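You operate a simulated robot arm through the tools that you are given. There is no shell and no other tool.

You are at the controls of a simulated robot arm. One attempt, no reset.

Task
Rinse the ladle, then scoop coconut into the orange cup.
Fine: rinse it in the water pan; one ladleful; leave the ladle in the coconut pan, the cup on the counter top; spill nothing; the other cup stays empty. Leave other pans, ladles and labels be.

It is judged by the outcome, as a careful person would: the job done as asked, and still so three seconds after it is handed in. It fails if anything else is knocked over, pushed out of place, dropped, spilled or broken.

Robot
A 6-joint arm with a two-finger parallel gripper, fixed in place. Base frame: the origin is at the foot of the arm, x ahead of it, y to its left, z up. Units: m, degrees, N and s.
With the tool pointing down near the work surface it reaches from about 0.1 to 0.58 m from the base axis. Its first joint turns from -66.0 to 66.0 degrees. Payload 2.45 kg.
Tool frame: the origin (TCP) lies between the finger pads and is the grasp point; the fingertips stand 0.024 m ahead of it; z points along the fingers, y is the line along which they close. Largest opening 0.068 m; finger width 0.017, thickness 0.01; the body of the gripper, 0.04 by 0.07 m, starts 0.041 m behind the TCP.
Orientation is that of the tool frame in the base frame, as a unit quaternion [w, x, y, z]. With the fingers straight down and closing along the base's y, the tool's x points along the base's -x, its y along +y and its z along -z.

Tools
- The arm moves only by the tool move_arm. Its argument "series" is a list of rows, each a list of 3 entries, a list of its own where there are three numbers: the shift along the tool's x, y, z in units of 20 mm (1.0 is 20 mm), then the turn, a rotation vector about the tool's x, y, z in units of 5 degrees (1.0 is 5 degrees), then the gripper command, from -1 (fully open) to 1 (shut), values between in proportion. In form: [[[tx, ty, tz], [rx, ry, rz], grip], ...]. A call has 1 to 20 rows; each row shifts and turns the commanded pose from where the row before left it, along the tool's axes as they then stand. A call with a number of a shift or a turn outside -1 to 1 is refused whole. Rows are played at 5 a second. More than 0.05 m and 8.6 degrees between two rows, or a gripper value outside its range, and nothing of the call is played. A pose out of reach is approached as far as the arm can. The call stops where the force on the tool passes 40 N (or 10 N more than at its start, if that is more) or the arm is blocked; 0.2 s more then pass. The fingers move at their own pace (about 0.108 m/s each) and stop on an object; they squeeze with about 21 N. The grip force told is the motor's: it shows also when the fingers shut on nothing. Time passes only in rows, and 0.2 s behind the last, so rows that do not move let the fingers close. The reply holds the time, the measured pose of the TCP, the force on the tool along the base axes, the opening and the grip force, in the units named above and with some noise, with the torque about the TCP (base axes, N m) and any sound that the robot's microphone picked up, and new pictures: "show" is both (left out), scene, wrist or none.
- Cameras (640 x 400 px; columns grow to the right, rows downward): "scene" is fixed at [0.1636, 0.4163, 1.4552]; the picture's right is [-0.79, -0.62, 0.00], its down [-0.41, 0.52, -0.75] and it looks along [0.47, -0.59, -0.66] (base axes); focal length 362 px, centre (320, 200). "wrist" rides on the gripper at [0.084, 0.011, -0.075] in the tool frame; the picture's right is [-0.13, 0.99, 0.00], its down [-0.60, -0.08, -0.79] and it looks along [-0.79, -0.10, 0.61] (tool axes); focal length 251 px, centre (320, 200). There is no depth. A picture from a camera that has moved, and an enlarged one, comes with that camera's place and axes in the base frame and with its lens.
- zoom(camera, box): a new picture of the part [left, top, right, bottom] of that camera's present view, enlarged. It takes no simulated time.
- hand_in(): hands the job in; it is judged then, once.

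Nothing tells you positions but the pictures and the camera data. Unless the task says otherwise, let go and move clear before handing in.

The tools are called after "Call:" as a command line: name --argument value ..., lists and objects as JSON in quotes. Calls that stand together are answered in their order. move_arm: Moves the arm, as the interface text tells. Its arguments: {"type":"object","properties":{"series":{"type":"array"},"show":{"type":"string","enum":["both","scene","wrist","none"]}},"required":["series"]} The other tools are called the same way: zoom (camera, box) takes an enlarged picture of a part of a camera's view; hand_in () hands the job in.

At the start:

```text
time: 0.0
position: [0.4358, -0.0085, 1.145]
orientation: [0.0, 0.0, 1.0, 0.0]
ft_force: [-0.3, -0.3, -0.9]
ft_torque: [0.0, 0.02, -0.03]
width: 0.0681
grasp_force: 0.1
```

scene: 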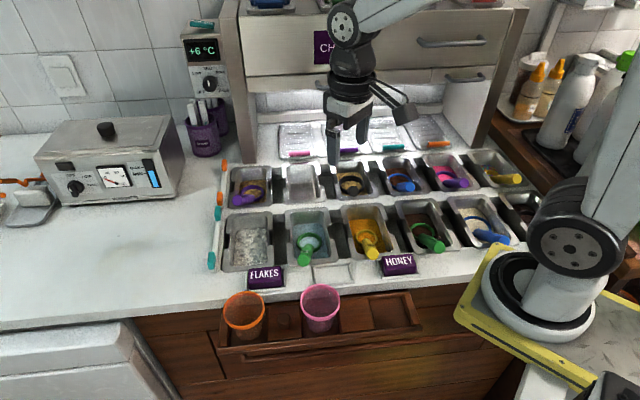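
wrist: 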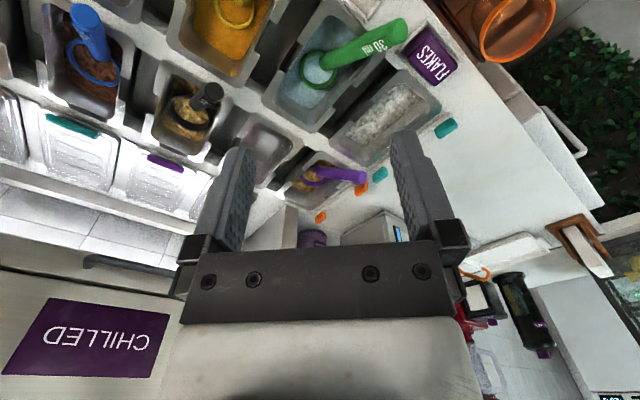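

I see two rows of steel pans with coloured ladles, two cups in a wooden holder in front of the counter, and FLAKES and HONEY labels. I'll look closer at the pans, cups and labels before moving anything.

Call:
zoom --camera "scene" --box '[200, 140, 380, 290]'

Call:
zoom --camera "scene" --box '[360, 130, 560, 280]'

Call:
zoom --camera "scene" --box '[200, 240, 440, 400]'

Call:
zoom --camera "wrist" --box '[240, 0, 560, 200]'

Call:
zoom --camera "scene" --box '[0, 80, 240, 240]'

Call:
zoom --camera "scene" --box '[440, 180, 640, 400]'

```text
2.67 times, centred on (290, 215) of scene
camera zoom: at [0.1636, 0.4163, 1.4552], right [-0.79, -0.62, 0.0], down [-0.41, 0.52, -0.75], along [0.47, -0.59, -0.66], focal length 966 px, centre (400, 160)
```

zoom: 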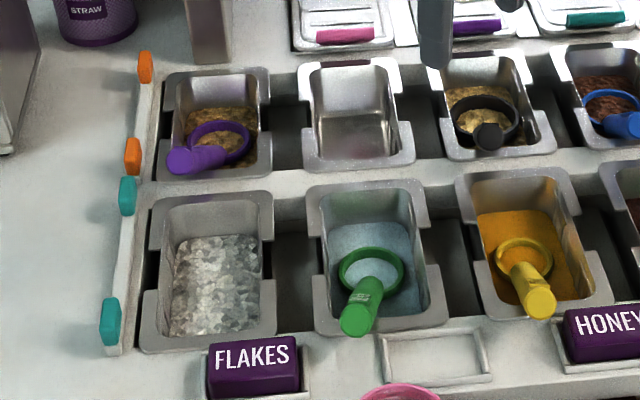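

```text
2.67 times, centred on (460, 205) of scene
camera zoom: at [0.1636, 0.4163, 1.4552], right [-0.79, -0.62, 0.0], down [-0.41, 0.52, -0.75], along [0.47, -0.59, -0.66], focal length 966 px, centre (-53, 187)
```

zoom: 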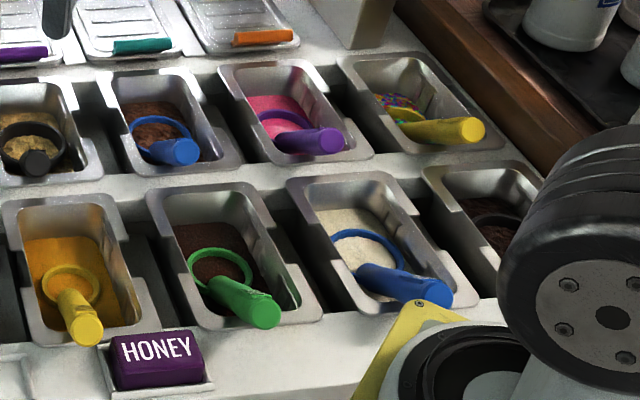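

```text
2.50 times, centred on (320, 320) of scene
camera zoom: at [0.1636, 0.4163, 1.4552], right [-0.79, -0.62, 0.0], down [-0.41, 0.52, -0.75], along [0.47, -0.59, -0.66], focal length 906 px, centre (320, -100)
```

zoom: 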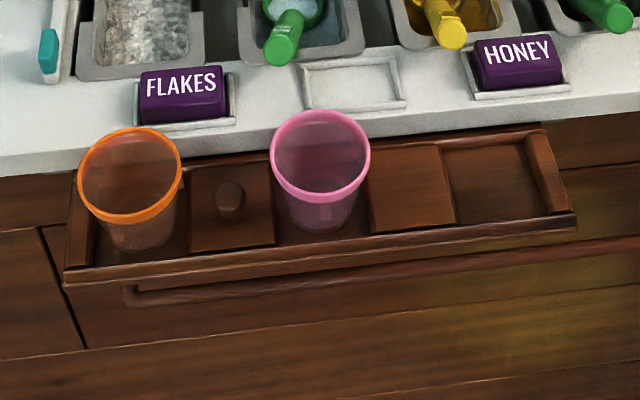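

```text
2.00 times, centred on (400, 100) of wrist
camera zoom: at [0.3514, 0.002, 1.2191], right [0.13, 0.99, 0.0], down [0.6, -0.08, 0.79], along [0.79, -0.1, -0.61], focal length 503 px, centre (160, 400)
```

zoom: 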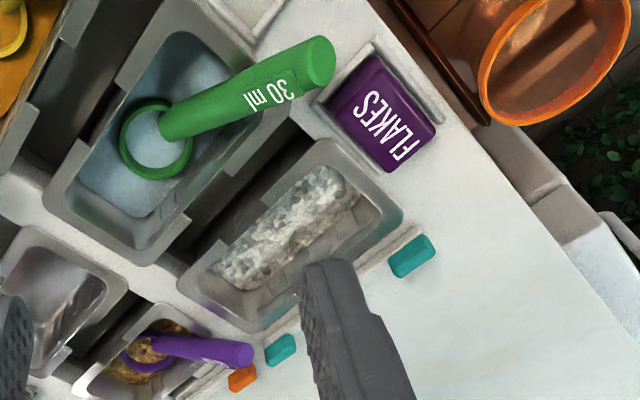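

```text
2.50 times, centred on (120, 160) of scene
camera zoom: at [0.1636, 0.4163, 1.4552], right [-0.79, -0.62, 0.0], down [-0.41, 0.52, -0.75], along [0.47, -0.59, -0.66], focal length 906 px, centre (820, 300)
```

zoom: 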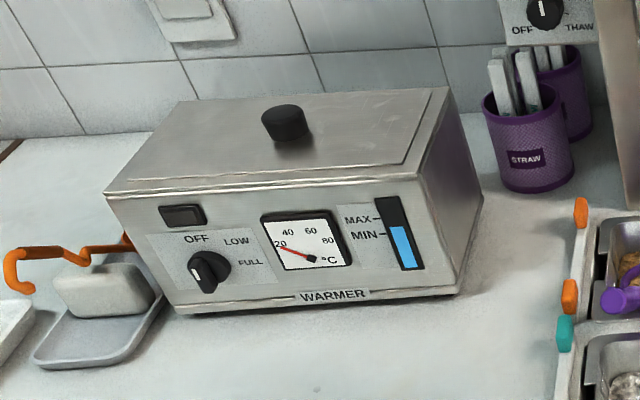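

```text
1.82 times, centred on (540, 290) of scene
camera zoom: at [0.1636, 0.4163, 1.4552], right [-0.79, -0.62, 0.0], down [-0.41, 0.52, -0.75], along [0.47, -0.59, -0.66], focal length 659 px, centre (-80, 36)
```

zoom: 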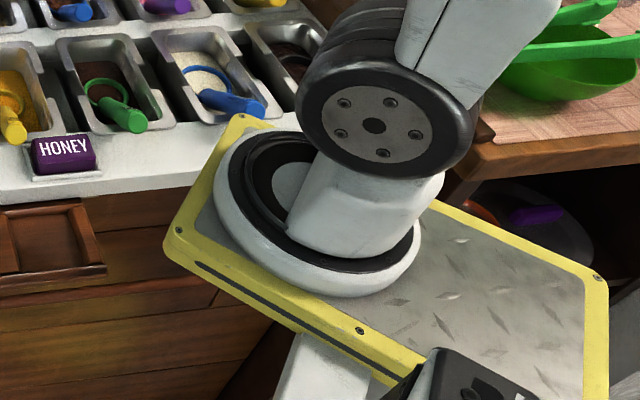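

The counter runs diagonally in the base frame, and two pans could be coconut: the pale-shard pan by FLAKES and the cream pan with the blue ladle. I'll zoom further in on the contents and any other writing before deciding.

Call:
zoom --camera "scene" --box '[220, 205, 290, 275]'

Call:
zoom --camera "scene" --box '[280, 200, 350, 270]'

Call:
zoom --camera "scene" --box '[440, 185, 530, 255]'

Call:
zoom --camera "scene" --box '[220, 150, 390, 215]'

Call:
zoom --camera "scene" --box '[380, 140, 560, 250]'

Call:
zoom --camera "wrist" --box '[0, 0, 320, 200]'

Call:
zoom --camera "scene" --box '[180, 0, 460, 160]'

Call:
zoom --camera "wrist" --box '[440, 180, 640, 400]'

```text
5.71 times, centred on (255, 240) of scene
camera zoom: at [0.1636, 0.4163, 1.4552], right [-0.79, -0.62, 0.0], down [-0.41, 0.52, -0.75], along [0.47, -0.59, -0.66], focal length 2071 px, centre (691, -29)
```

zoom: 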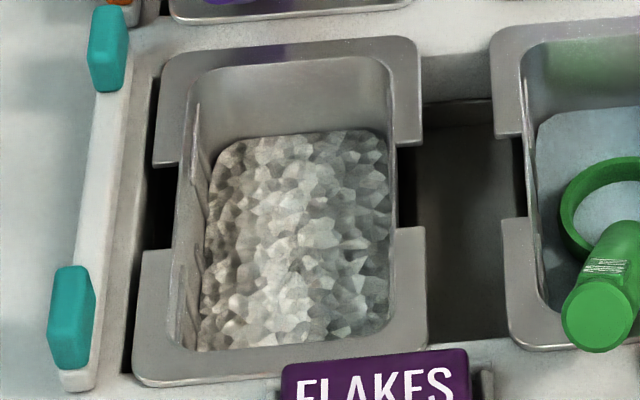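

```text
5.71 times, centred on (315, 235) of scene
camera zoom: at [0.1636, 0.4163, 1.4552], right [-0.79, -0.62, 0.0], down [-0.41, 0.52, -0.75], along [0.47, -0.59, -0.66], focal length 2071 px, centre (349, 0)
```

zoom: 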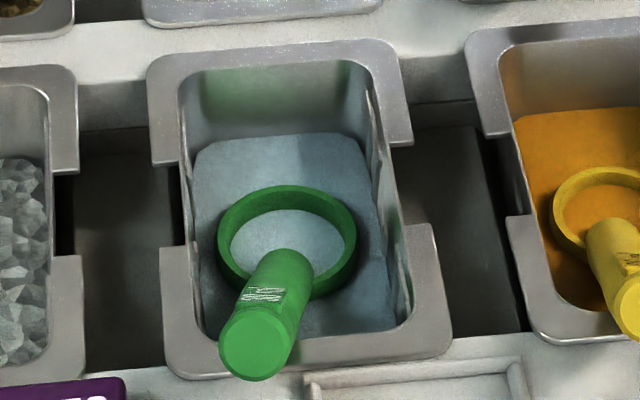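

```text
5.71 times, centred on (485, 220) of scene
camera zoom: at [0.1636, 0.4163, 1.4552], right [-0.79, -0.62, 0.0], down [-0.41, 0.52, -0.75], along [0.47, -0.59, -0.66], focal length 2071 px, centre (-623, 86)
```

zoom: 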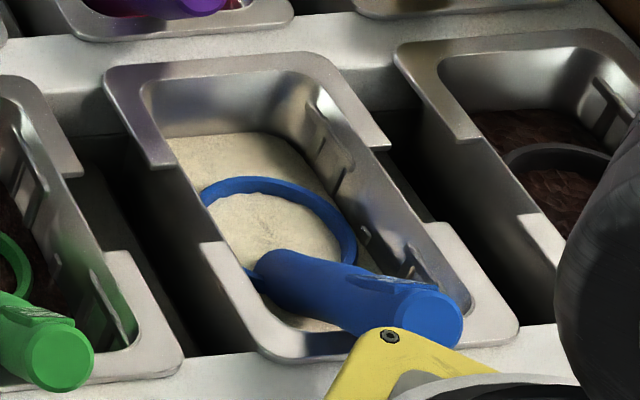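

```text
3.76 times, centred on (305, 182) of scene
camera zoom: at [0.1636, 0.4163, 1.4552], right [-0.79, -0.62, 0.0], down [-0.41, 0.52, -0.75], along [0.47, -0.59, -0.66], focal length 1364 px, centre (376, 266)
```

zoom: 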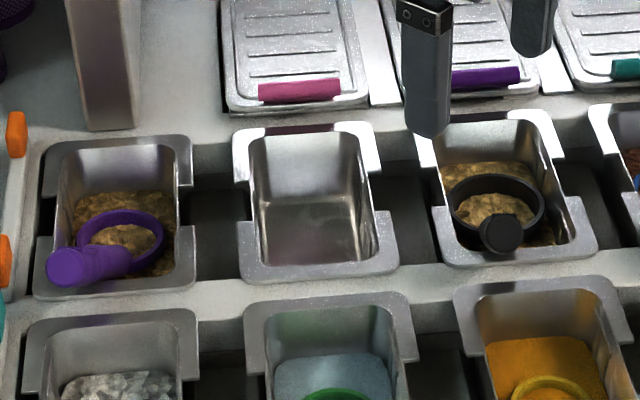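

```text
3.56 times, centred on (470, 195) of scene
camera zoom: at [0.1636, 0.4163, 1.4552], right [-0.79, -0.62, 0.0], down [-0.41, 0.52, -0.75], along [0.47, -0.59, -0.66], focal length 1288 px, centre (-213, 218)
```

zoom: 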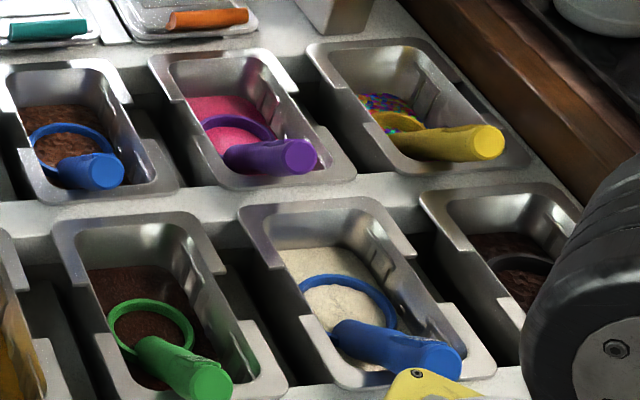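

```text
2.00 times, centred on (160, 100) of wrist
camera zoom: at [0.3514, 0.002, 1.2191], right [0.13, 0.99, 0.0], down [0.6, -0.08, 0.79], along [0.79, -0.1, -0.61], focal length 503 px, centre (640, 400)
```

zoom: 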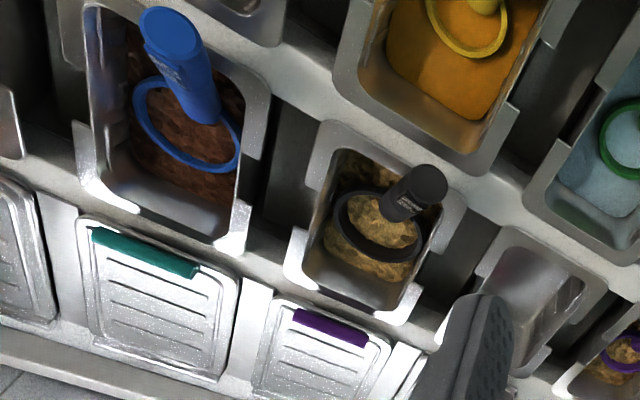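

```text
2.29 times, centred on (320, 80) of scene
camera zoom: at [0.1636, 0.4163, 1.4552], right [-0.79, -0.62, 0.0], down [-0.41, 0.52, -0.75], along [0.47, -0.59, -0.66], focal length 828 px, centre (320, 474)
```

zoom: 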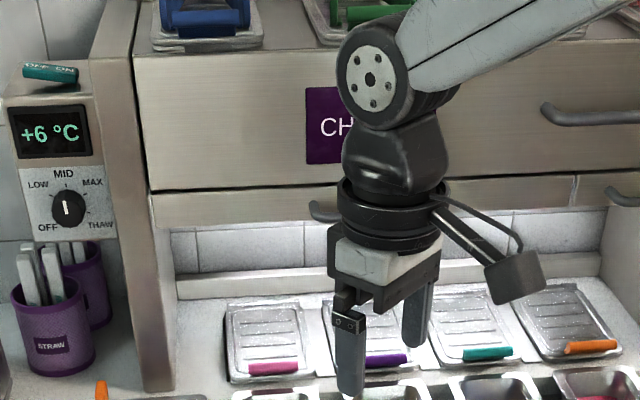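

```text
1.82 times, centred on (540, 290) of wrist
camera zoom: at [0.3514, 0.002, 1.2191], right [0.13, 0.99, 0.0], down [0.6, -0.08, 0.79], along [0.79, -0.1, -0.61], focal length 457 px, centre (-80, 36)
```

zoom: 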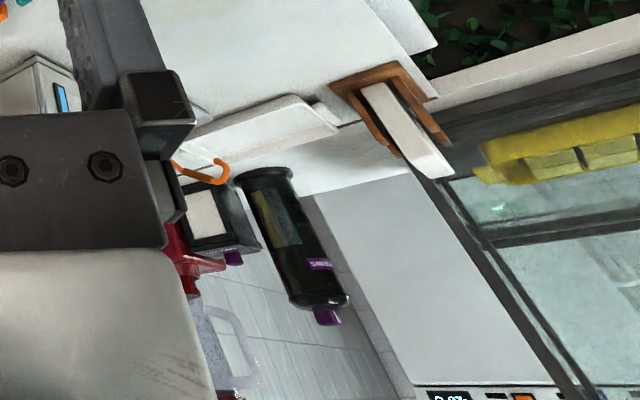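

The front row reads as FLAKES (white shards, no ladle), water (bluish, green 30 ml ladle), honey, brown, cream and dark. I'll bring the wrist camera lower and closer to inspect the shard pan and green ladle, keeping clear of everything.

Call:
move_arm --series '[[[0.5, 0.5, 0.5], [0, 0, 0], -1], [[0.5, 0.5, 0.5], [0, 0, 0], -1], [[0.5, 0.5, 0.5], [0, 0, 0], -1], [[0.5, 0.5, 0.5], [0, 0, 0], -1], [[0, 0.5, 0.5], [0, 0, 0], -1], [[0, 0.5, 0.5], [0, 0, 0], -1]]' --show "both"

```text
time: 1.4
position: [0.3961, 0.0525, 1.0856]
orientation: [0.001, 0.0, 1.0, -0.001]
ft_force: [0.2, 0.4, -0.1]
ft_torque: [0.0, -0.01, 0.02]
width: 0.0682
grasp_force: 0.2
camera wrist: at [0.3119, 0.0628, 1.1592], right [0.13, 0.99, 0.0], down [0.6, -0.08, 0.79], along [0.79, -0.1, -0.61], focal length 251 px, centre (320, 200)
```

scene: 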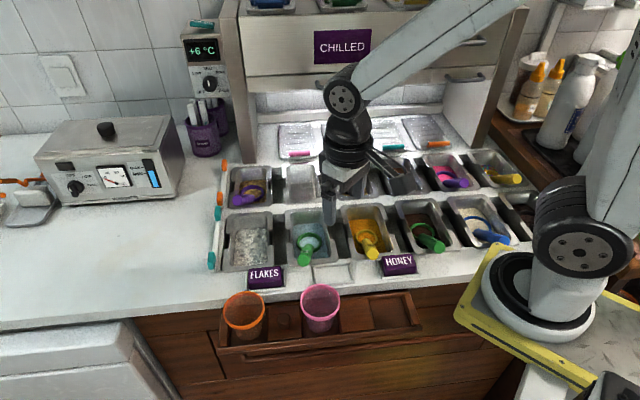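
wrist: 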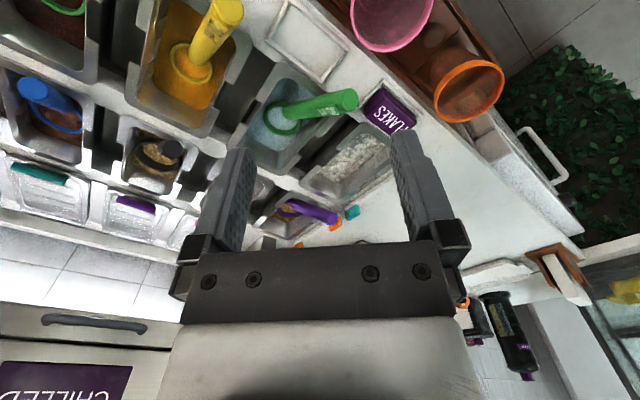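

The camera is now over the front row. I'll zoom on the shard pan, the green ladle and the cups.

Call:
zoom --camera "wrist" --box '[230, 60, 430, 240]'

Call:
zoom --camera "wrist" --box '[330, 0, 530, 130]'

Call:
zoom --camera "wrist" --box '[100, 0, 260, 100]'

```text
2.22 times, centred on (330, 150) of wrist
camera zoom: at [0.3119, 0.0628, 1.1592], right [0.13, 0.99, 0.0], down [0.6, -0.08, 0.79], along [0.79, -0.1, -0.61], focal length 559 px, centre (298, 311)
```

zoom: 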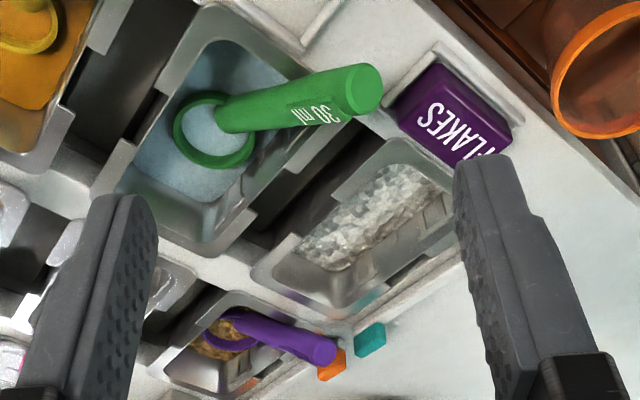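

```text
3.08 times, centred on (430, 65) of wrist
camera zoom: at [0.3119, 0.0628, 1.1592], right [0.13, 0.99, 0.0], down [0.6, -0.08, 0.79], along [0.79, -0.1, -0.61], focal length 774 px, centre (-18, 615)
```

zoom: 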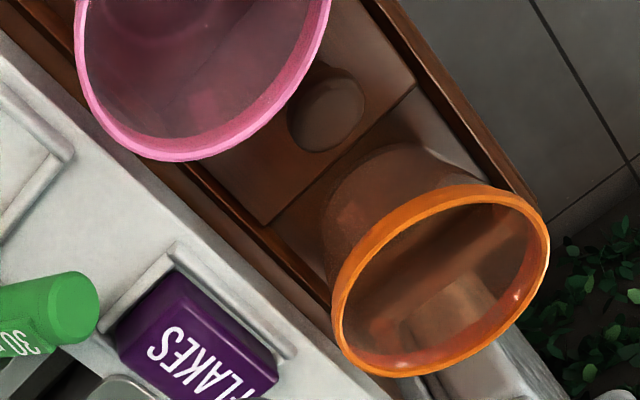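

```text
4.00 times, centred on (180, 50) of wrist
camera zoom: at [0.3119, 0.0628, 1.1592], right [0.13, 0.99, 0.0], down [0.6, -0.08, 0.79], along [0.79, -0.1, -0.61], focal length 1006 px, centre (880, 800)
```

zoom: 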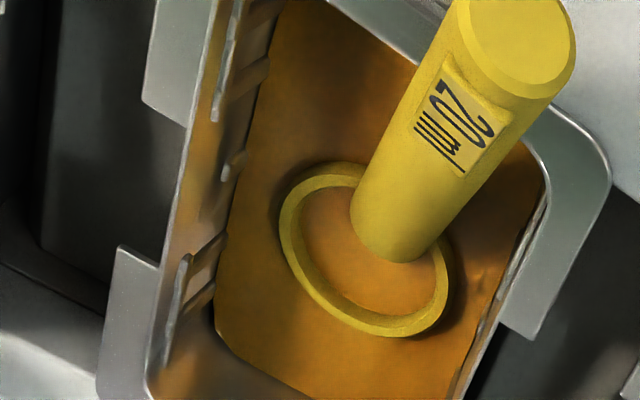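

The shard pan looks like white coconut-type flakes, but I still need a good view of the cream pan with the blue ladle. I'll swing the camera round toward the right-hand end of the front row.

Call:
move_arm --series '[[[0.48, -0.86, 0], [0, 0, 0], -1], [[0.48, -0.86, 0], [0, 0, 0], -1], [[0.48, -0.86, 0], [0, 0, 0], -1], [[0.48, -0.86, 0], [0, 0, 0], -1], [[0.48, -0.86, 0], [0, 0, 0], -1], [[0.48, -0.86, 0], [0, 0, 0], -1], [[0.48, -0.86, 0], [0, 0, 0], -1], [[0.48, -0.86, 0], [0, 0, 0], -1], [[0, 0, 0], [0, 0, 1], -1], [[0, 0, 0], [0, 0, 1], -1], [[0, 0, 0], [0, 0, 1], -1], [[0, 0, 0], [0, 0, 1], -1], [[0, 0, 0], [0, 0, 1], -1], [[0, 0, 0], [0, 0, 1], -1], [[0, 0, 0], [0, 0, 1], -1], [[0, 0, 0], [0, 0, 1], -1], [[0, 0, 0], [0, 0, 1], -1], [[0, 0, 0], [0, 0, 1], -1]]' --show "both"

```text
time: 5.2
position: [0.32, -0.0864, 1.0844]
orientation: [0.0, 0.423, 0.906, 0.0]
ft_force: [0.0, 0.2, 0.4]
ft_torque: [0.02, 0.04, -0.02]
width: 0.068
grasp_force: 0.1
camera wrist: at [0.2736, -0.015, 1.159], right [0.84, 0.54, 0.0], down [0.33, -0.51, 0.79], along [0.43, -0.67, -0.61], focal length 251 px, centre (320, 200)
```

scene: 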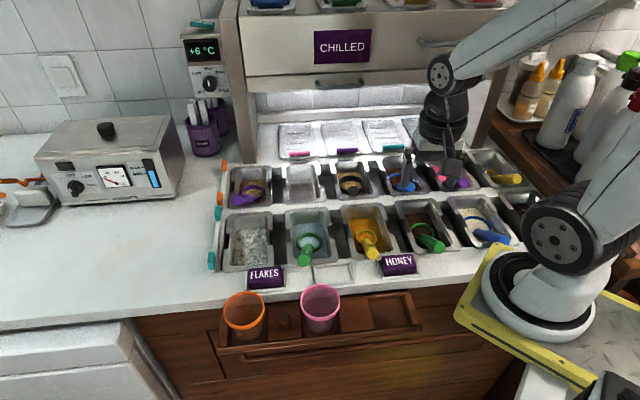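
wrist: 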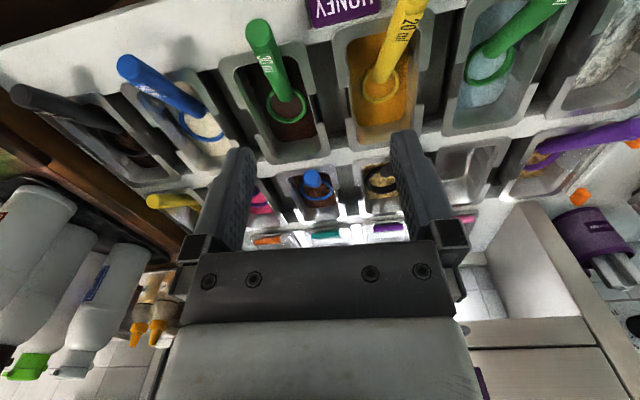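

From here I can see the whole row with ladle handles leaning out over the front rim. I'll zoom in on the cream pan, the water pan and the rest.

Call:
zoom --camera "wrist" --box '[100, 40, 260, 170]'

Call:
zoom --camera "wrist" --box '[430, 0, 640, 140]'

Call:
zoom --camera "wrist" --box '[220, 0, 440, 140]'

Call:
zoom --camera "wrist" --box '[130, 130, 530, 260]'

Call:
zoom --camera "scene" --box '[440, 185, 530, 255]'

```text
3.08 times, centred on (180, 105) of wrist
camera zoom: at [0.2736, -0.015, 1.159], right [0.84, 0.54, 0.0], down [0.33, -0.51, 0.79], along [0.43, -0.67, -0.61], focal length 774 px, centre (751, 492)
```

zoom: 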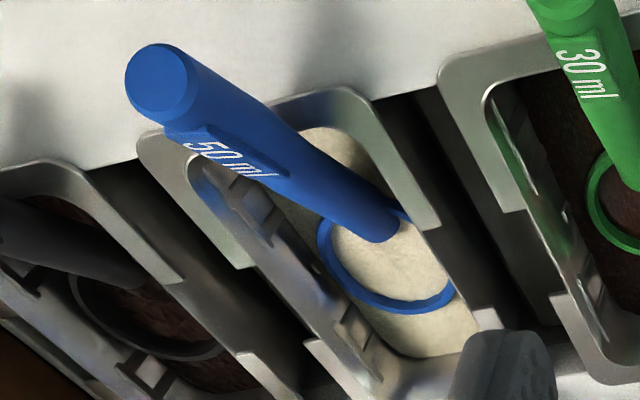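

```text
2.86 times, centred on (535, 70) of wrist
camera zoom: at [0.2736, -0.015, 1.159], right [0.84, 0.54, 0.0], down [0.33, -0.51, 0.79], along [0.43, -0.67, -0.61], focal length 718 px, centre (-294, 571)
```

zoom: 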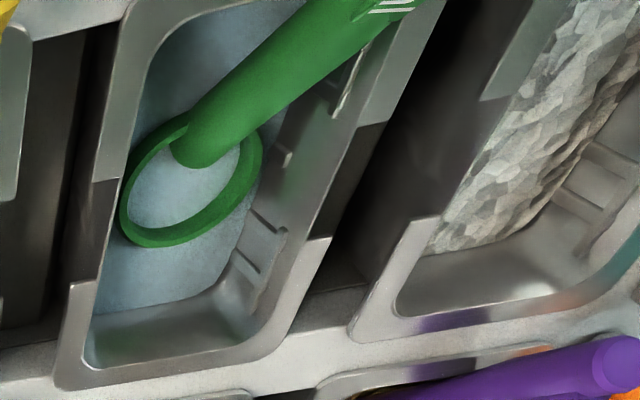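

```text
2.86 times, centred on (330, 70) of wrist
camera zoom: at [0.2736, -0.015, 1.159], right [0.84, 0.54, 0.0], down [0.33, -0.51, 0.79], along [0.43, -0.67, -0.61], focal length 718 px, centre (291, 571)
```

zoom: 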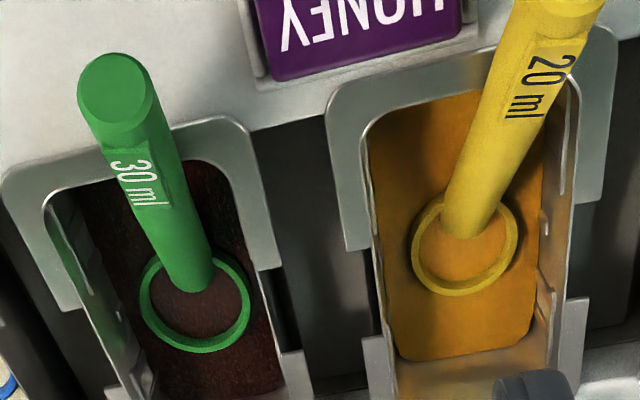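

```text
1.60 times, centred on (330, 195) of wrist
camera zoom: at [0.2736, -0.015, 1.159], right [0.84, 0.54, 0.0], down [0.33, -0.51, 0.79], along [0.43, -0.67, -0.61], focal length 402 px, centre (304, 208)
```

zoom: 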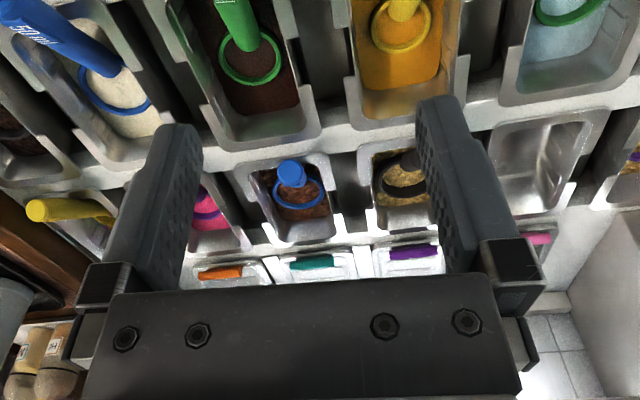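

```text
5.71 times, centred on (485, 220) of scene
camera zoom: at [0.1636, 0.4163, 1.4552], right [-0.79, -0.62, 0.0], down [-0.41, 0.52, -0.75], along [0.47, -0.59, -0.66], focal length 2071 px, centre (-623, 86)
```

zoom: 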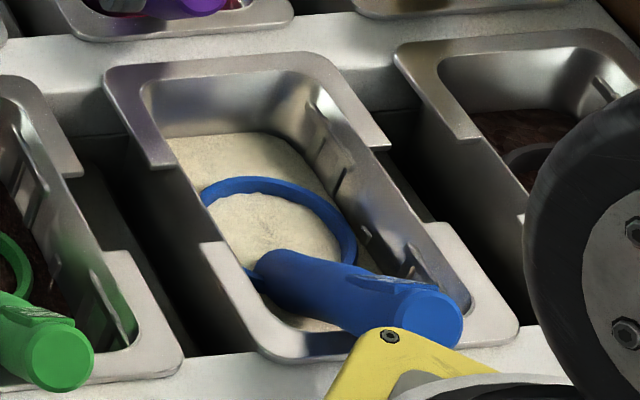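

I take the FLAKES pan, the only filled one with no ladle, to be the coconut. The bluish pan is the water, and its green 30 ml ladle is the one to use. The orange cup rim is near (0.496, 0.220, 0.874), set lower than the counter in a wooden tray. I'll move the cup first, so next I go above it to look closely.

Call:
move_arm --series '[[[0.405, 0.985, 0.2], [0, 0, 0], -0.2], [[0.405, 0.985, 0.2], [0, 0, 0], -0.2], [[0.405, 0.985, 0.2], [0, 0, 0], -0.2], [[0.405, 0.985, 0.2], [0, 0, 0], -0.2], [[0.405, 0.985, 0.2], [0, 0, 0], -0.2], [[0.405, 0.985, 0.2], [0, 0, 0], -0.2], [[0.405, 0.985, 0.2], [0, 0, 0], -0.2], [[0.405, 0.985, 0.2], [0, 0, 0], -0.2], [[0.405, 0.985, 0.2], [0, 0, 0], -0.2], [[0.405, 0.985, 0.2], [0, 0, 0], -0.2], [[0.405, 0.985, 0.2], [0, 0, 0], -0.2], [[0.405, 0.985, 0.2], [0, 0, 0], -0.2], [[0.405, 0.985, 0.2], [0, 0, 0], -0.2], [[0.405, 0.985, 0.2], [0, 0, 0], -0.2], [[0.405, 0.985, 0.2], [0, 0, 0], -0.2]]' --show "both"

```text
time: 8.4
position: [0.4671, 0.197, 1.025]
orientation: [0.0, 0.422, 0.907, 0.0]
ft_force: [0.4, -0.4, 0.3]
ft_torque: [-0.02, 0.01, 0.0]
width: 0.041
grasp_force: 0.1
camera wrist: at [0.4219, 0.2674, 1.0992], right [0.84, 0.54, 0.0], down [0.33, -0.51, 0.79], along [0.43, -0.67, -0.61], focal length 251 px, centre (320, 200)
```

scene: 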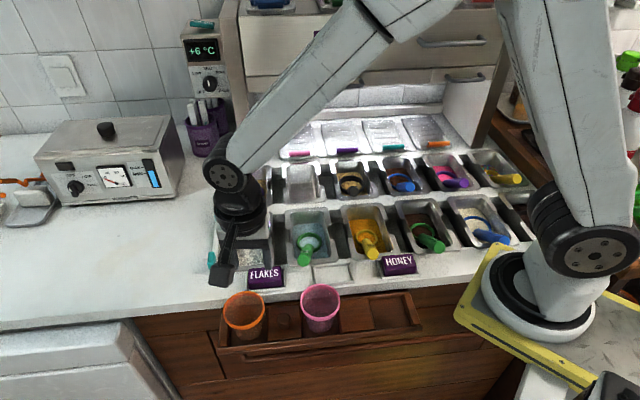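
wrist: 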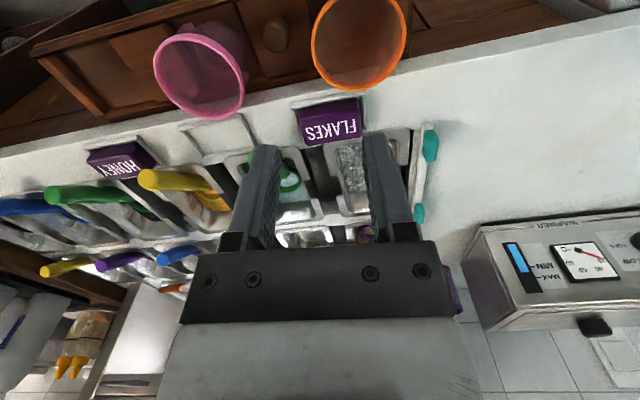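

I'm above the −a (label) side of the orange cup rim. I'll zoom to refine the rim position and check the tray height beside it.

Call:
zoom --camera "wrist" --box '[230, 0, 430, 125]'

Call:
zoom --camera "scene" --box '[200, 270, 360, 370]'

```text
3.20 times, centred on (330, 62) of wrist
camera zoom: at [0.4219, 0.2674, 1.0992], right [0.84, 0.54, 0.0], down [0.33, -0.51, 0.79], along [0.43, -0.67, -0.61], focal length 805 px, centre (288, 640)
```

zoom: 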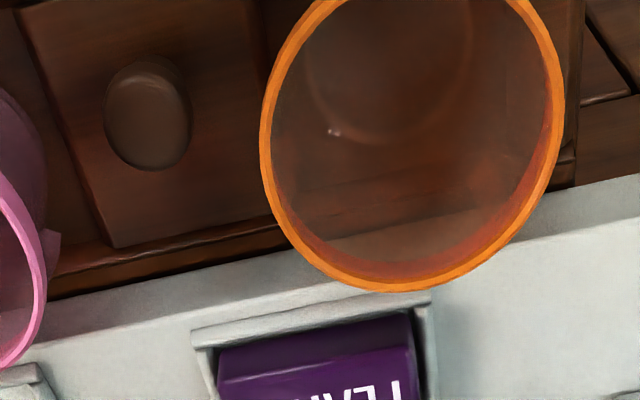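

```text
4.00 times, centred on (280, 320) of scene
camera zoom: at [0.1636, 0.4163, 1.4552], right [-0.79, -0.62, 0.0], down [-0.41, 0.52, -0.75], along [0.47, -0.59, -0.66], focal length 1450 px, centre (480, -280)
```

zoom: 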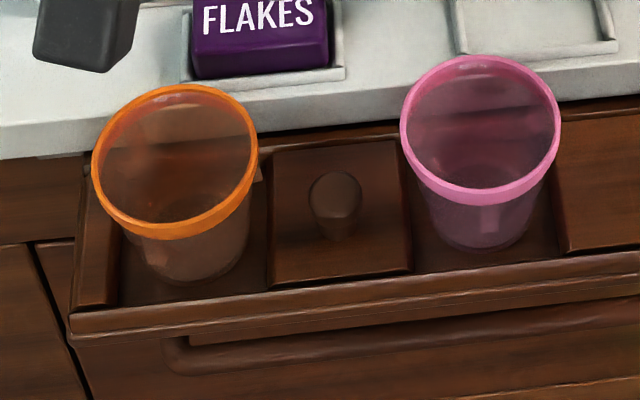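

The rim wall is about 5 mm to the −y side of the tool, and the knob beside the cup is low. I'll shift a little and descend to just above the rim with the gap partly open, then check.

Call:
move_arm --series '[[[-0.2, -0.25, 0.5], [0, 0, 0], -0.1], [[0, 0, 0.75], [0, 0, 0], -0.1], [[0, 0, 0.75], [0, 0, 0], -0.1], [[0, 0, 0.75], [0, 0, 0], -0.1], [[0, 0, 0.75], [0, 0, 0], -0.1], [[0, 0, 0.75], [0, 0, 0], -0.1]]' --show "both"

```text
time: 9.8
position: [0.4662, 0.1896, 0.9384]
orientation: [0.0, 0.423, 0.906, 0.001]
ft_force: [0.1, 0.1, 0.0]
ft_torque: [-0.02, -0.01, 0.01]
width: 0.0371
grasp_force: 0.1
camera wrist: at [0.4202, 0.2607, 1.0135], right [0.84, 0.54, 0.0], down [0.33, -0.51, 0.79], along [0.43, -0.67, -0.61], focal length 251 px, centre (320, 200)
```

scene: 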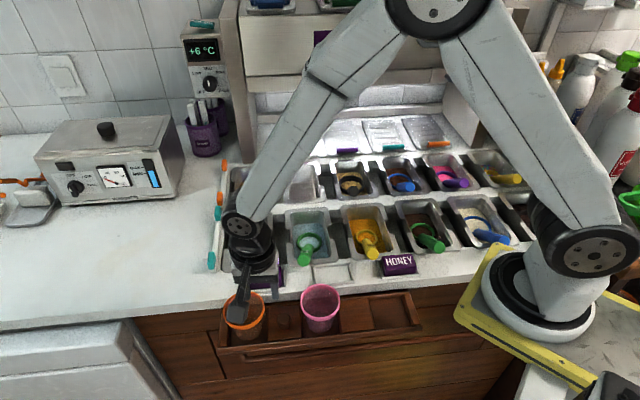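
wrist: 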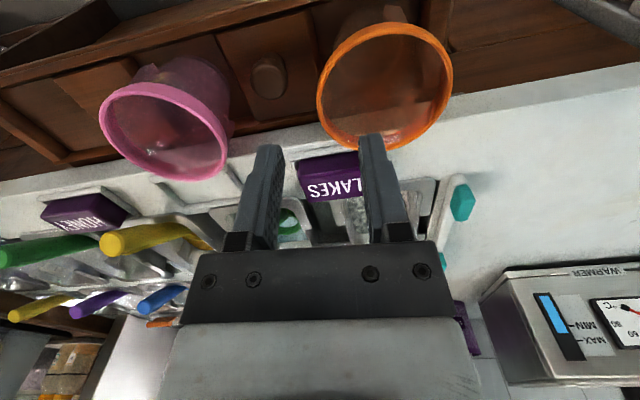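

The fingers straddle the rim nicely, with the inside finger at the right and the outside finger clear. I'll descend so the TCP is at rim level, then close.

Call:
move_arm --series '[[[0, -0.1, 0.7], [0, 0, 0], -0.1], [[0, 0, 0.7], [0, 0, 0], -0.1], [[0, 0, 0.7], [0, 0, 0], -0.1], [[0, 0, 0.7], [0, 0, 0], -0.1], [[0, 0, 0.6], [0, 0, 0], -0.1]]' --show "both"

```text
time: 11.0
position: [0.4639, 0.1922, 0.874]
orientation: [0.0, 0.423, 0.906, 0.0]
ft_force: [-15.5, 15.1, 33.5]
ft_torque: [-0.34, 1.11, -0.64]
width: 0.04
grasp_force: 2.0
camera wrist: at [0.4174, 0.2622, 0.9479], right [0.84, 0.54, 0.0], down [0.33, -0.51, 0.79], along [0.43, -0.67, -0.61], focal length 251 px, centre (320, 200)
```

scene: 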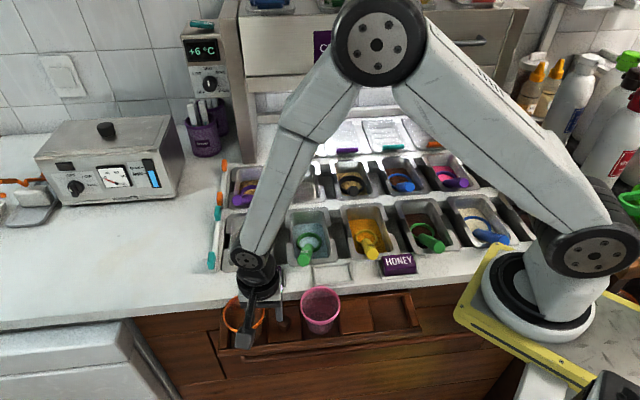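
wrist: 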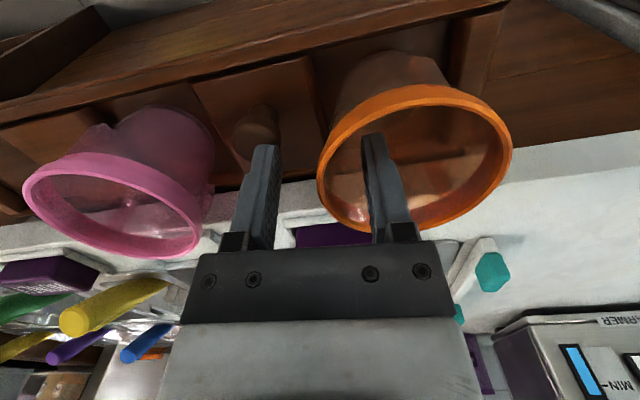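

I hit something: about 33 N upward. The outer finger is most likely on the lid knob beside the cup. I'll lift straight up, then choose a rim point away from the knob.

Call:
move_arm --series '[[[0, 0, -0.8], [0, 0, 0], -0.1], [[0, 0, -0.8], [0, 0, 0], -0.1], [[0, 0, -0.8], [0, 0, 0], -0.1], [[0, 0, 0], [0, 0, 0], -0.1]]' --show "both"

```text
time: 12.0
position: [0.4644, 0.1877, 0.9206]
orientation: [0.0, 0.422, 0.906, 0.0]
ft_force: [0.0, 0.1, -1.4]
ft_torque: [0.03, 0.0, -0.01]
width: 0.0375
grasp_force: 0.0
camera wrist: at [0.4193, 0.2584, 0.9945], right [0.84, 0.54, 0.0], down [0.33, -0.51, 0.79], along [0.43, -0.67, -0.61], focal length 251 px, centre (320, 200)
```

scene: 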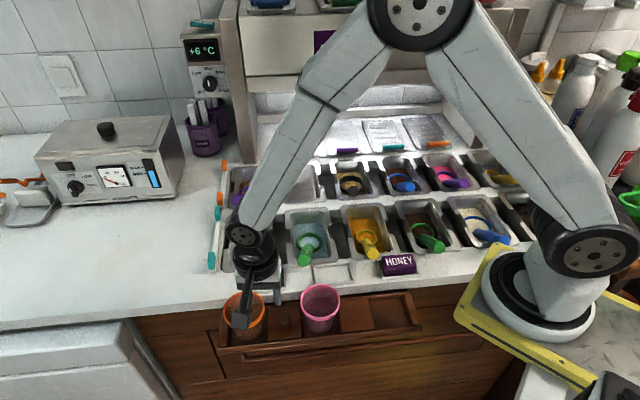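
wrist: 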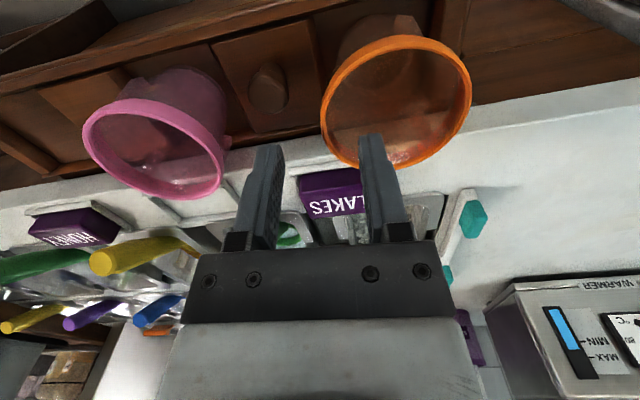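

The knob and cup haven't moved. I'll rotate 25° about the tool axis so the rim point sits away from the knob, narrow the gap to about 20 mm, and check again.

Call:
move_arm --series '[[[0, 0, 0], [0, 0, 1], 0.3], [[0, 0, 0], [0, 0, 1], 0.3], [[0, 0, 0], [0, 0, 1], 0.3], [[0, 0, 0], [0, 0, 1], 0.3], [[0, 0, 0], [0, 0, 1], 0.3], [[0.81, 0, 0], [0, 0, 0], 0.3], [[0, 0, 0], [0, 0, 0], 0.3]]' --show "both"

```text
time: 13.6
position: [0.4594, 0.2051, 0.9193]
orientation: [0.0, 0.609, 0.793, 0.0]
ft_force: [0.5, -0.2, -0.3]
ft_torque: [-0.02, -0.01, -0.05]
width: 0.0238
grasp_force: 0.3
camera wrist: at [0.4477, 0.2887, 0.9941], right [0.99, 0.13, 0.0], down [0.08, -0.6, 0.79], along [0.1, -0.79, -0.61], focal length 251 px, centre (320, 200)
```

scene: 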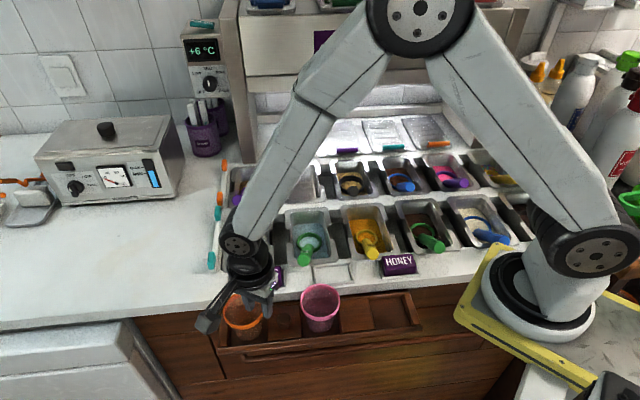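
wrist: 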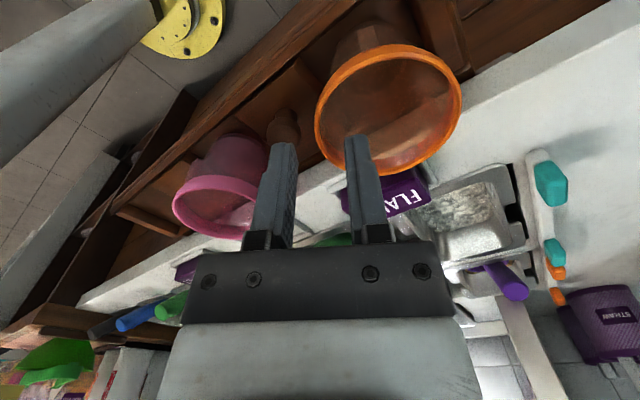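

The outer finger may still pass close to the knob, so I'll zoom to check where the knob is relative to the finger path.

Call:
zoom --camera "wrist" --box '[220, 20, 480, 190]'

```text
2.35 times, centred on (350, 105) of wrist
camera zoom: at [0.4477, 0.2887, 0.9941], right [0.99, 0.13, 0.0], down [0.08, -0.6, 0.79], along [0.1, -0.79, -0.61], focal length 592 px, centre (249, 424)
```

zoom: 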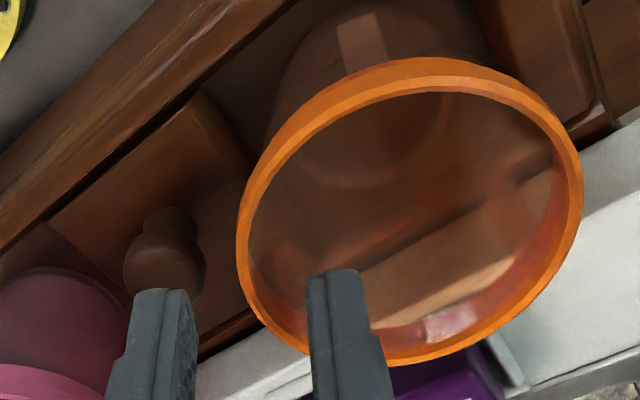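

The knob is at about (0.438, 0.173), top near 0.86. The outer finger now clears it by around 5 mm, and the rim wall sits centred between the fingers, so I'll descend to rim level.

Call:
move_arm --series '[[[0.1, 0, 0.6], [0, 0, 0], 0.3], [[0, 0, 0.6], [0, 0, 0], 0.3], [[0, 0, 0.6], [0, 0, 0], 0.3], [[0, 0, 0.6], [0, 0, 0], 0.3], [[0, 0, 0], [0, 0, 0], 0.3]]' --show "both"

```text
time: 14.8
position: [0.4596, 0.2062, 0.8707]
orientation: [0.001, 0.608, 0.794, 0.0]
ft_force: [-0.8, 0.3, 0.7]
ft_torque: [0.01, 0.0, 0.01]
width: 0.0238
grasp_force: 0.1
camera wrist: at [0.4488, 0.2897, 0.9456], right [0.99, 0.13, 0.0], down [0.08, -0.6, 0.79], along [0.1, -0.79, -0.61], focal length 251 px, centre (320, 200)
```

scene: 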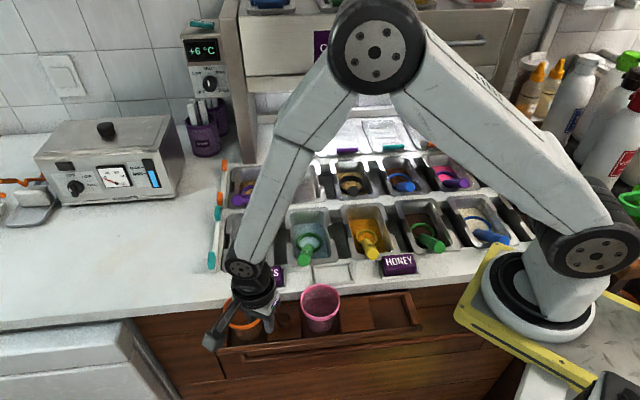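
wrist: 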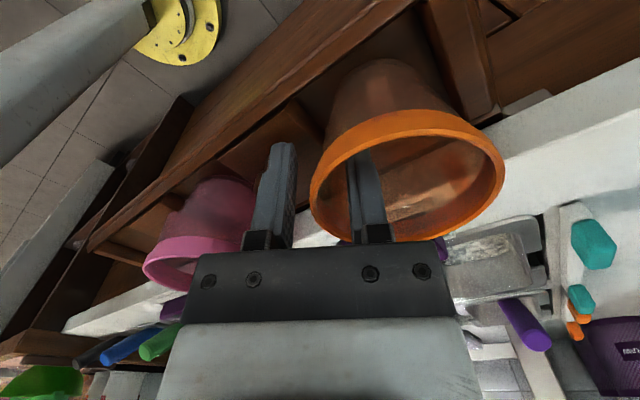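

No contact this time, and the wall is between the fingers. I'll close on the rim.

Call:
move_arm --series '[[[0, 0, 0], [0, 0, 0], 0.6], [[0, 0, 0], [0, 0, 0], 1], [[0, 0, 0], [0, 0, 0], 1], [[0, 0, 0], [0, 0, 0], 1]]' --show "wrist"

```text
time: 15.8
position: [0.461, 0.207, 0.8728]
orientation: [0.0, 0.608, 0.794, 0.002]
ft_force: [2.9, -0.8, 15.4]
ft_torque: [0.15, -1.0, -0.13]
width: 0.0063
grasp_force: 21.2
camera wrist: at [0.4494, 0.2901, 0.9467], right [0.99, 0.13, 0.0], down [0.08, -0.61, 0.79], along [0.11, -0.79, -0.61], focal length 251 px, centre (320, 200)
```

wrist: 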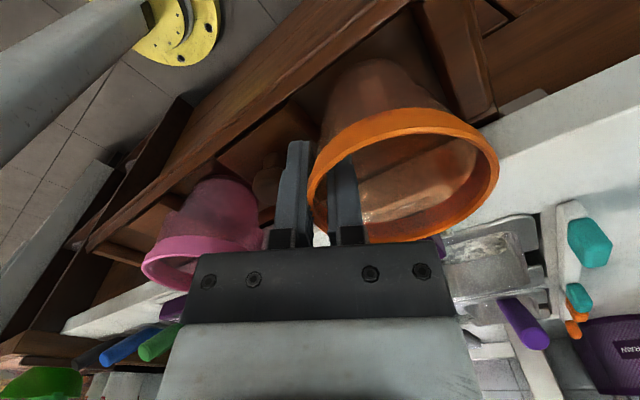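

The cup is gripped at the rim (6 mm wall/lip). I'll lift it slowly and check it's hanging straight.

Call:
move_arm --series '[[[0, 0, -0.3], [0, 0, 0], 1], [[0, 0, -0.5], [0, 0, 0], 1], [[0, 0, -0.7], [0, 0, 0], 1], [[0, 0, -0.7], [0, 0, 0], 1], [[0, 0, -0.7], [0, 0, 0], 1], [[0, 0, -0.7], [0, 0, 0], 1], [[0, 0, -0.7], [0, 0, 0], 1], [[0, 0, -0.7], [0, 0, 0], 1], [[0, 0, -0.7], [0, 0, 0], 1], [[0, 0, -0.7], [0, 0, 0], 1], [[0, 0, -0.7], [0, 0, 0], 1], [[0, 0, 0], [0, 0, 0], 1]]' --show "both"

```text
time: 18.4
position: [0.4591, 0.2068, 1.0143]
orientation: [0.0, 0.609, 0.793, 0.0]
ft_force: [-0.1, 0.7, -0.1]
ft_torque: [0.0, 0.04, 0.04]
width: 0.0028
grasp_force: 21.2
camera wrist: at [0.4478, 0.2903, 1.088], right [0.99, 0.13, 0.0], down [0.08, -0.6, 0.79], along [0.1, -0.79, -0.61], focal length 251 px, centre (320, 200)
```

scene: 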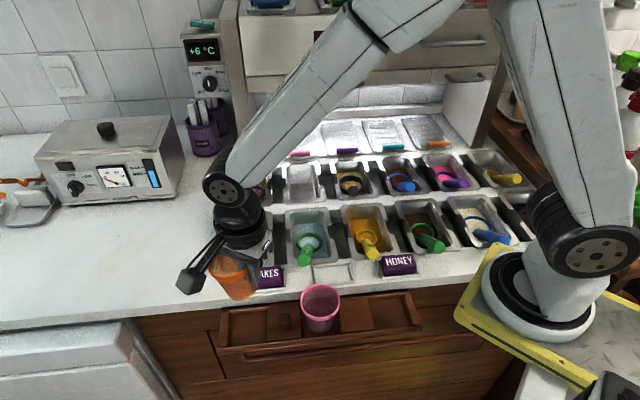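
wrist: 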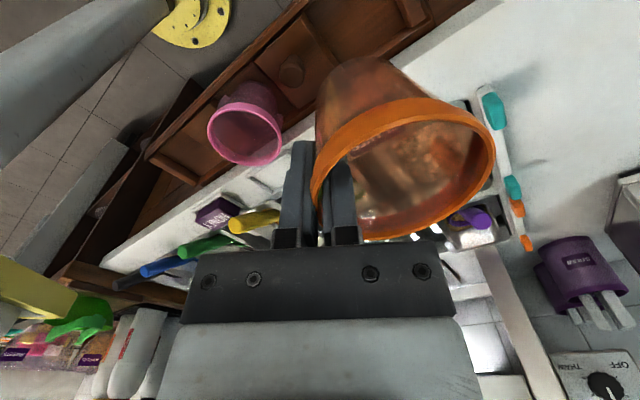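

The cup is up and held, with the width now 2.8 mm, so the pads may have settled on the wall. I'll zoom to check its tilt.

Call:
zoom --camera "scene" --box '[160, 210, 320, 310]'

Call:
zoom --camera "wrist" --box '[260, 30, 520, 260]'

```text
4.00 times, centred on (240, 260) of scene
camera zoom: at [0.1636, 0.4163, 1.4552], right [-0.79, -0.62, 0.0], down [-0.41, 0.52, -0.75], along [0.47, -0.59, -0.66], focal length 1450 px, centre (640, -40)
```

zoom: 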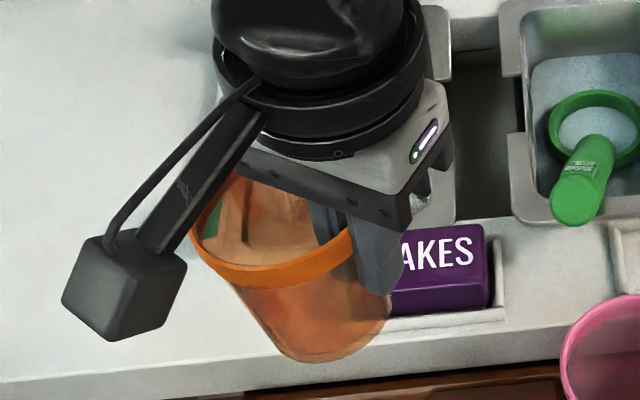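

```text
1.74 times, centred on (390, 145) of wrist
camera zoom: at [0.4478, 0.2903, 1.088], right [0.99, 0.13, 0.0], down [0.08, -0.6, 0.79], along [0.1, -0.79, -0.61], focal length 437 px, centre (198, 296)
```

zoom: 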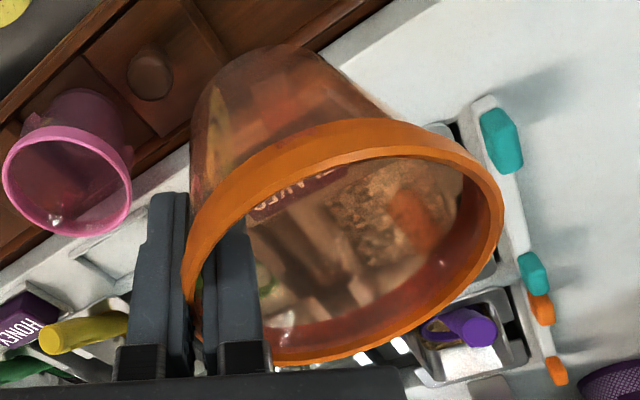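

The cup hangs with a small tilt (about 6–8°), because its tapered wall lies flat on the pads. I'll carry it over the clear counter spot left of the FLAKES label, around (0.636, 0.233), and look again before lowering.

Call:
move_arm --series '[[[-0.1275, 0.885, 0], [0, 0, 0], 1], [[-0.1275, 0.885, 0], [0, 0, 0], 1], [[-0.1275, 0.885, 0], [0, 0, 0], 1], [[-0.1275, 0.885, 0], [0, 0, 0], 1], [[-0.1275, 0.885, 0], [0, 0, 0], 1], [[-0.1275, 0.885, 0], [0, 0, 0], 1], [[-0.1275, 0.885, 0], [0, 0, 0], 1], [[-0.1275, 0.885, 0], [0, 0, 0], 1], [[0, 0, 0], [0, 0, 0], 1]]' --show "both"

```text
time: 20.4
position: [0.6015, 0.2246, 1.0133]
orientation: [0.0, 0.609, 0.793, 0.0]
ft_force: [-0.7, 0.0, -0.3]
ft_torque: [-0.02, 0.03, -0.01]
width: 0.0026
grasp_force: 21.2
camera wrist: at [0.5898, 0.3074, 1.0881], right [0.99, 0.13, 0.0], down [0.08, -0.6, 0.79], along [0.1, -0.79, -0.61], focal length 251 px, centre (320, 200)
```

scene: 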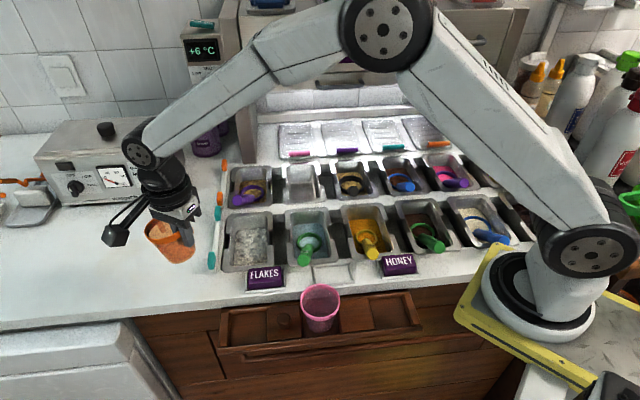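
wrist: 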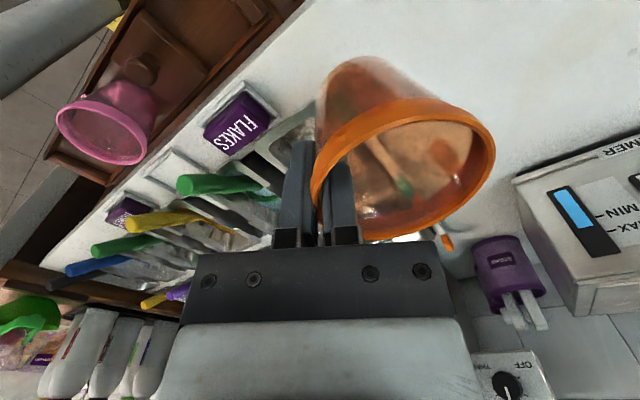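

The position was reached exactly. I'll zoom to measure the cup's tilt and the free area below.

Call:
zoom --camera "scene" --box '[90, 160, 250, 290]'

Call:
zoom --camera "wrist" --box '[200, 30, 520, 260]'

```text
3.08 times, centred on (170, 225) of scene
camera zoom: at [0.1636, 0.4163, 1.4552], right [-0.79, -0.62, 0.0], down [-0.41, 0.52, -0.75], along [0.47, -0.59, -0.66], focal length 1115 px, centre (782, 123)
```

zoom: 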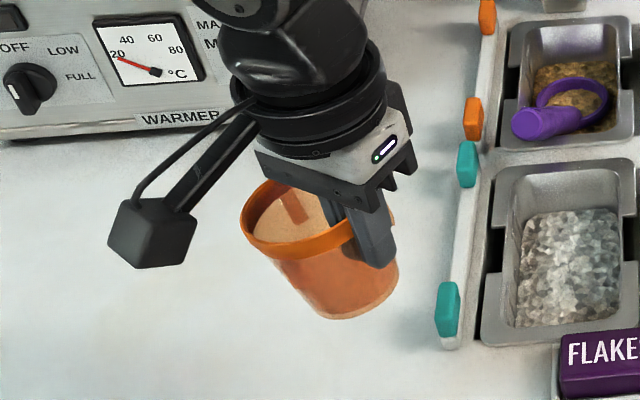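

```text
1.74 times, centred on (360, 145) of wrist
camera zoom: at [0.5898, 0.3074, 1.0881], right [0.99, 0.13, 0.0], down [0.08, -0.6, 0.79], along [0.1, -0.79, -0.61], focal length 437 px, centre (250, 296)
```

zoom: 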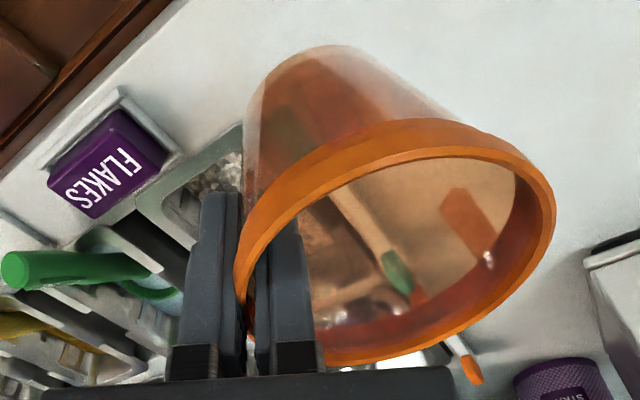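

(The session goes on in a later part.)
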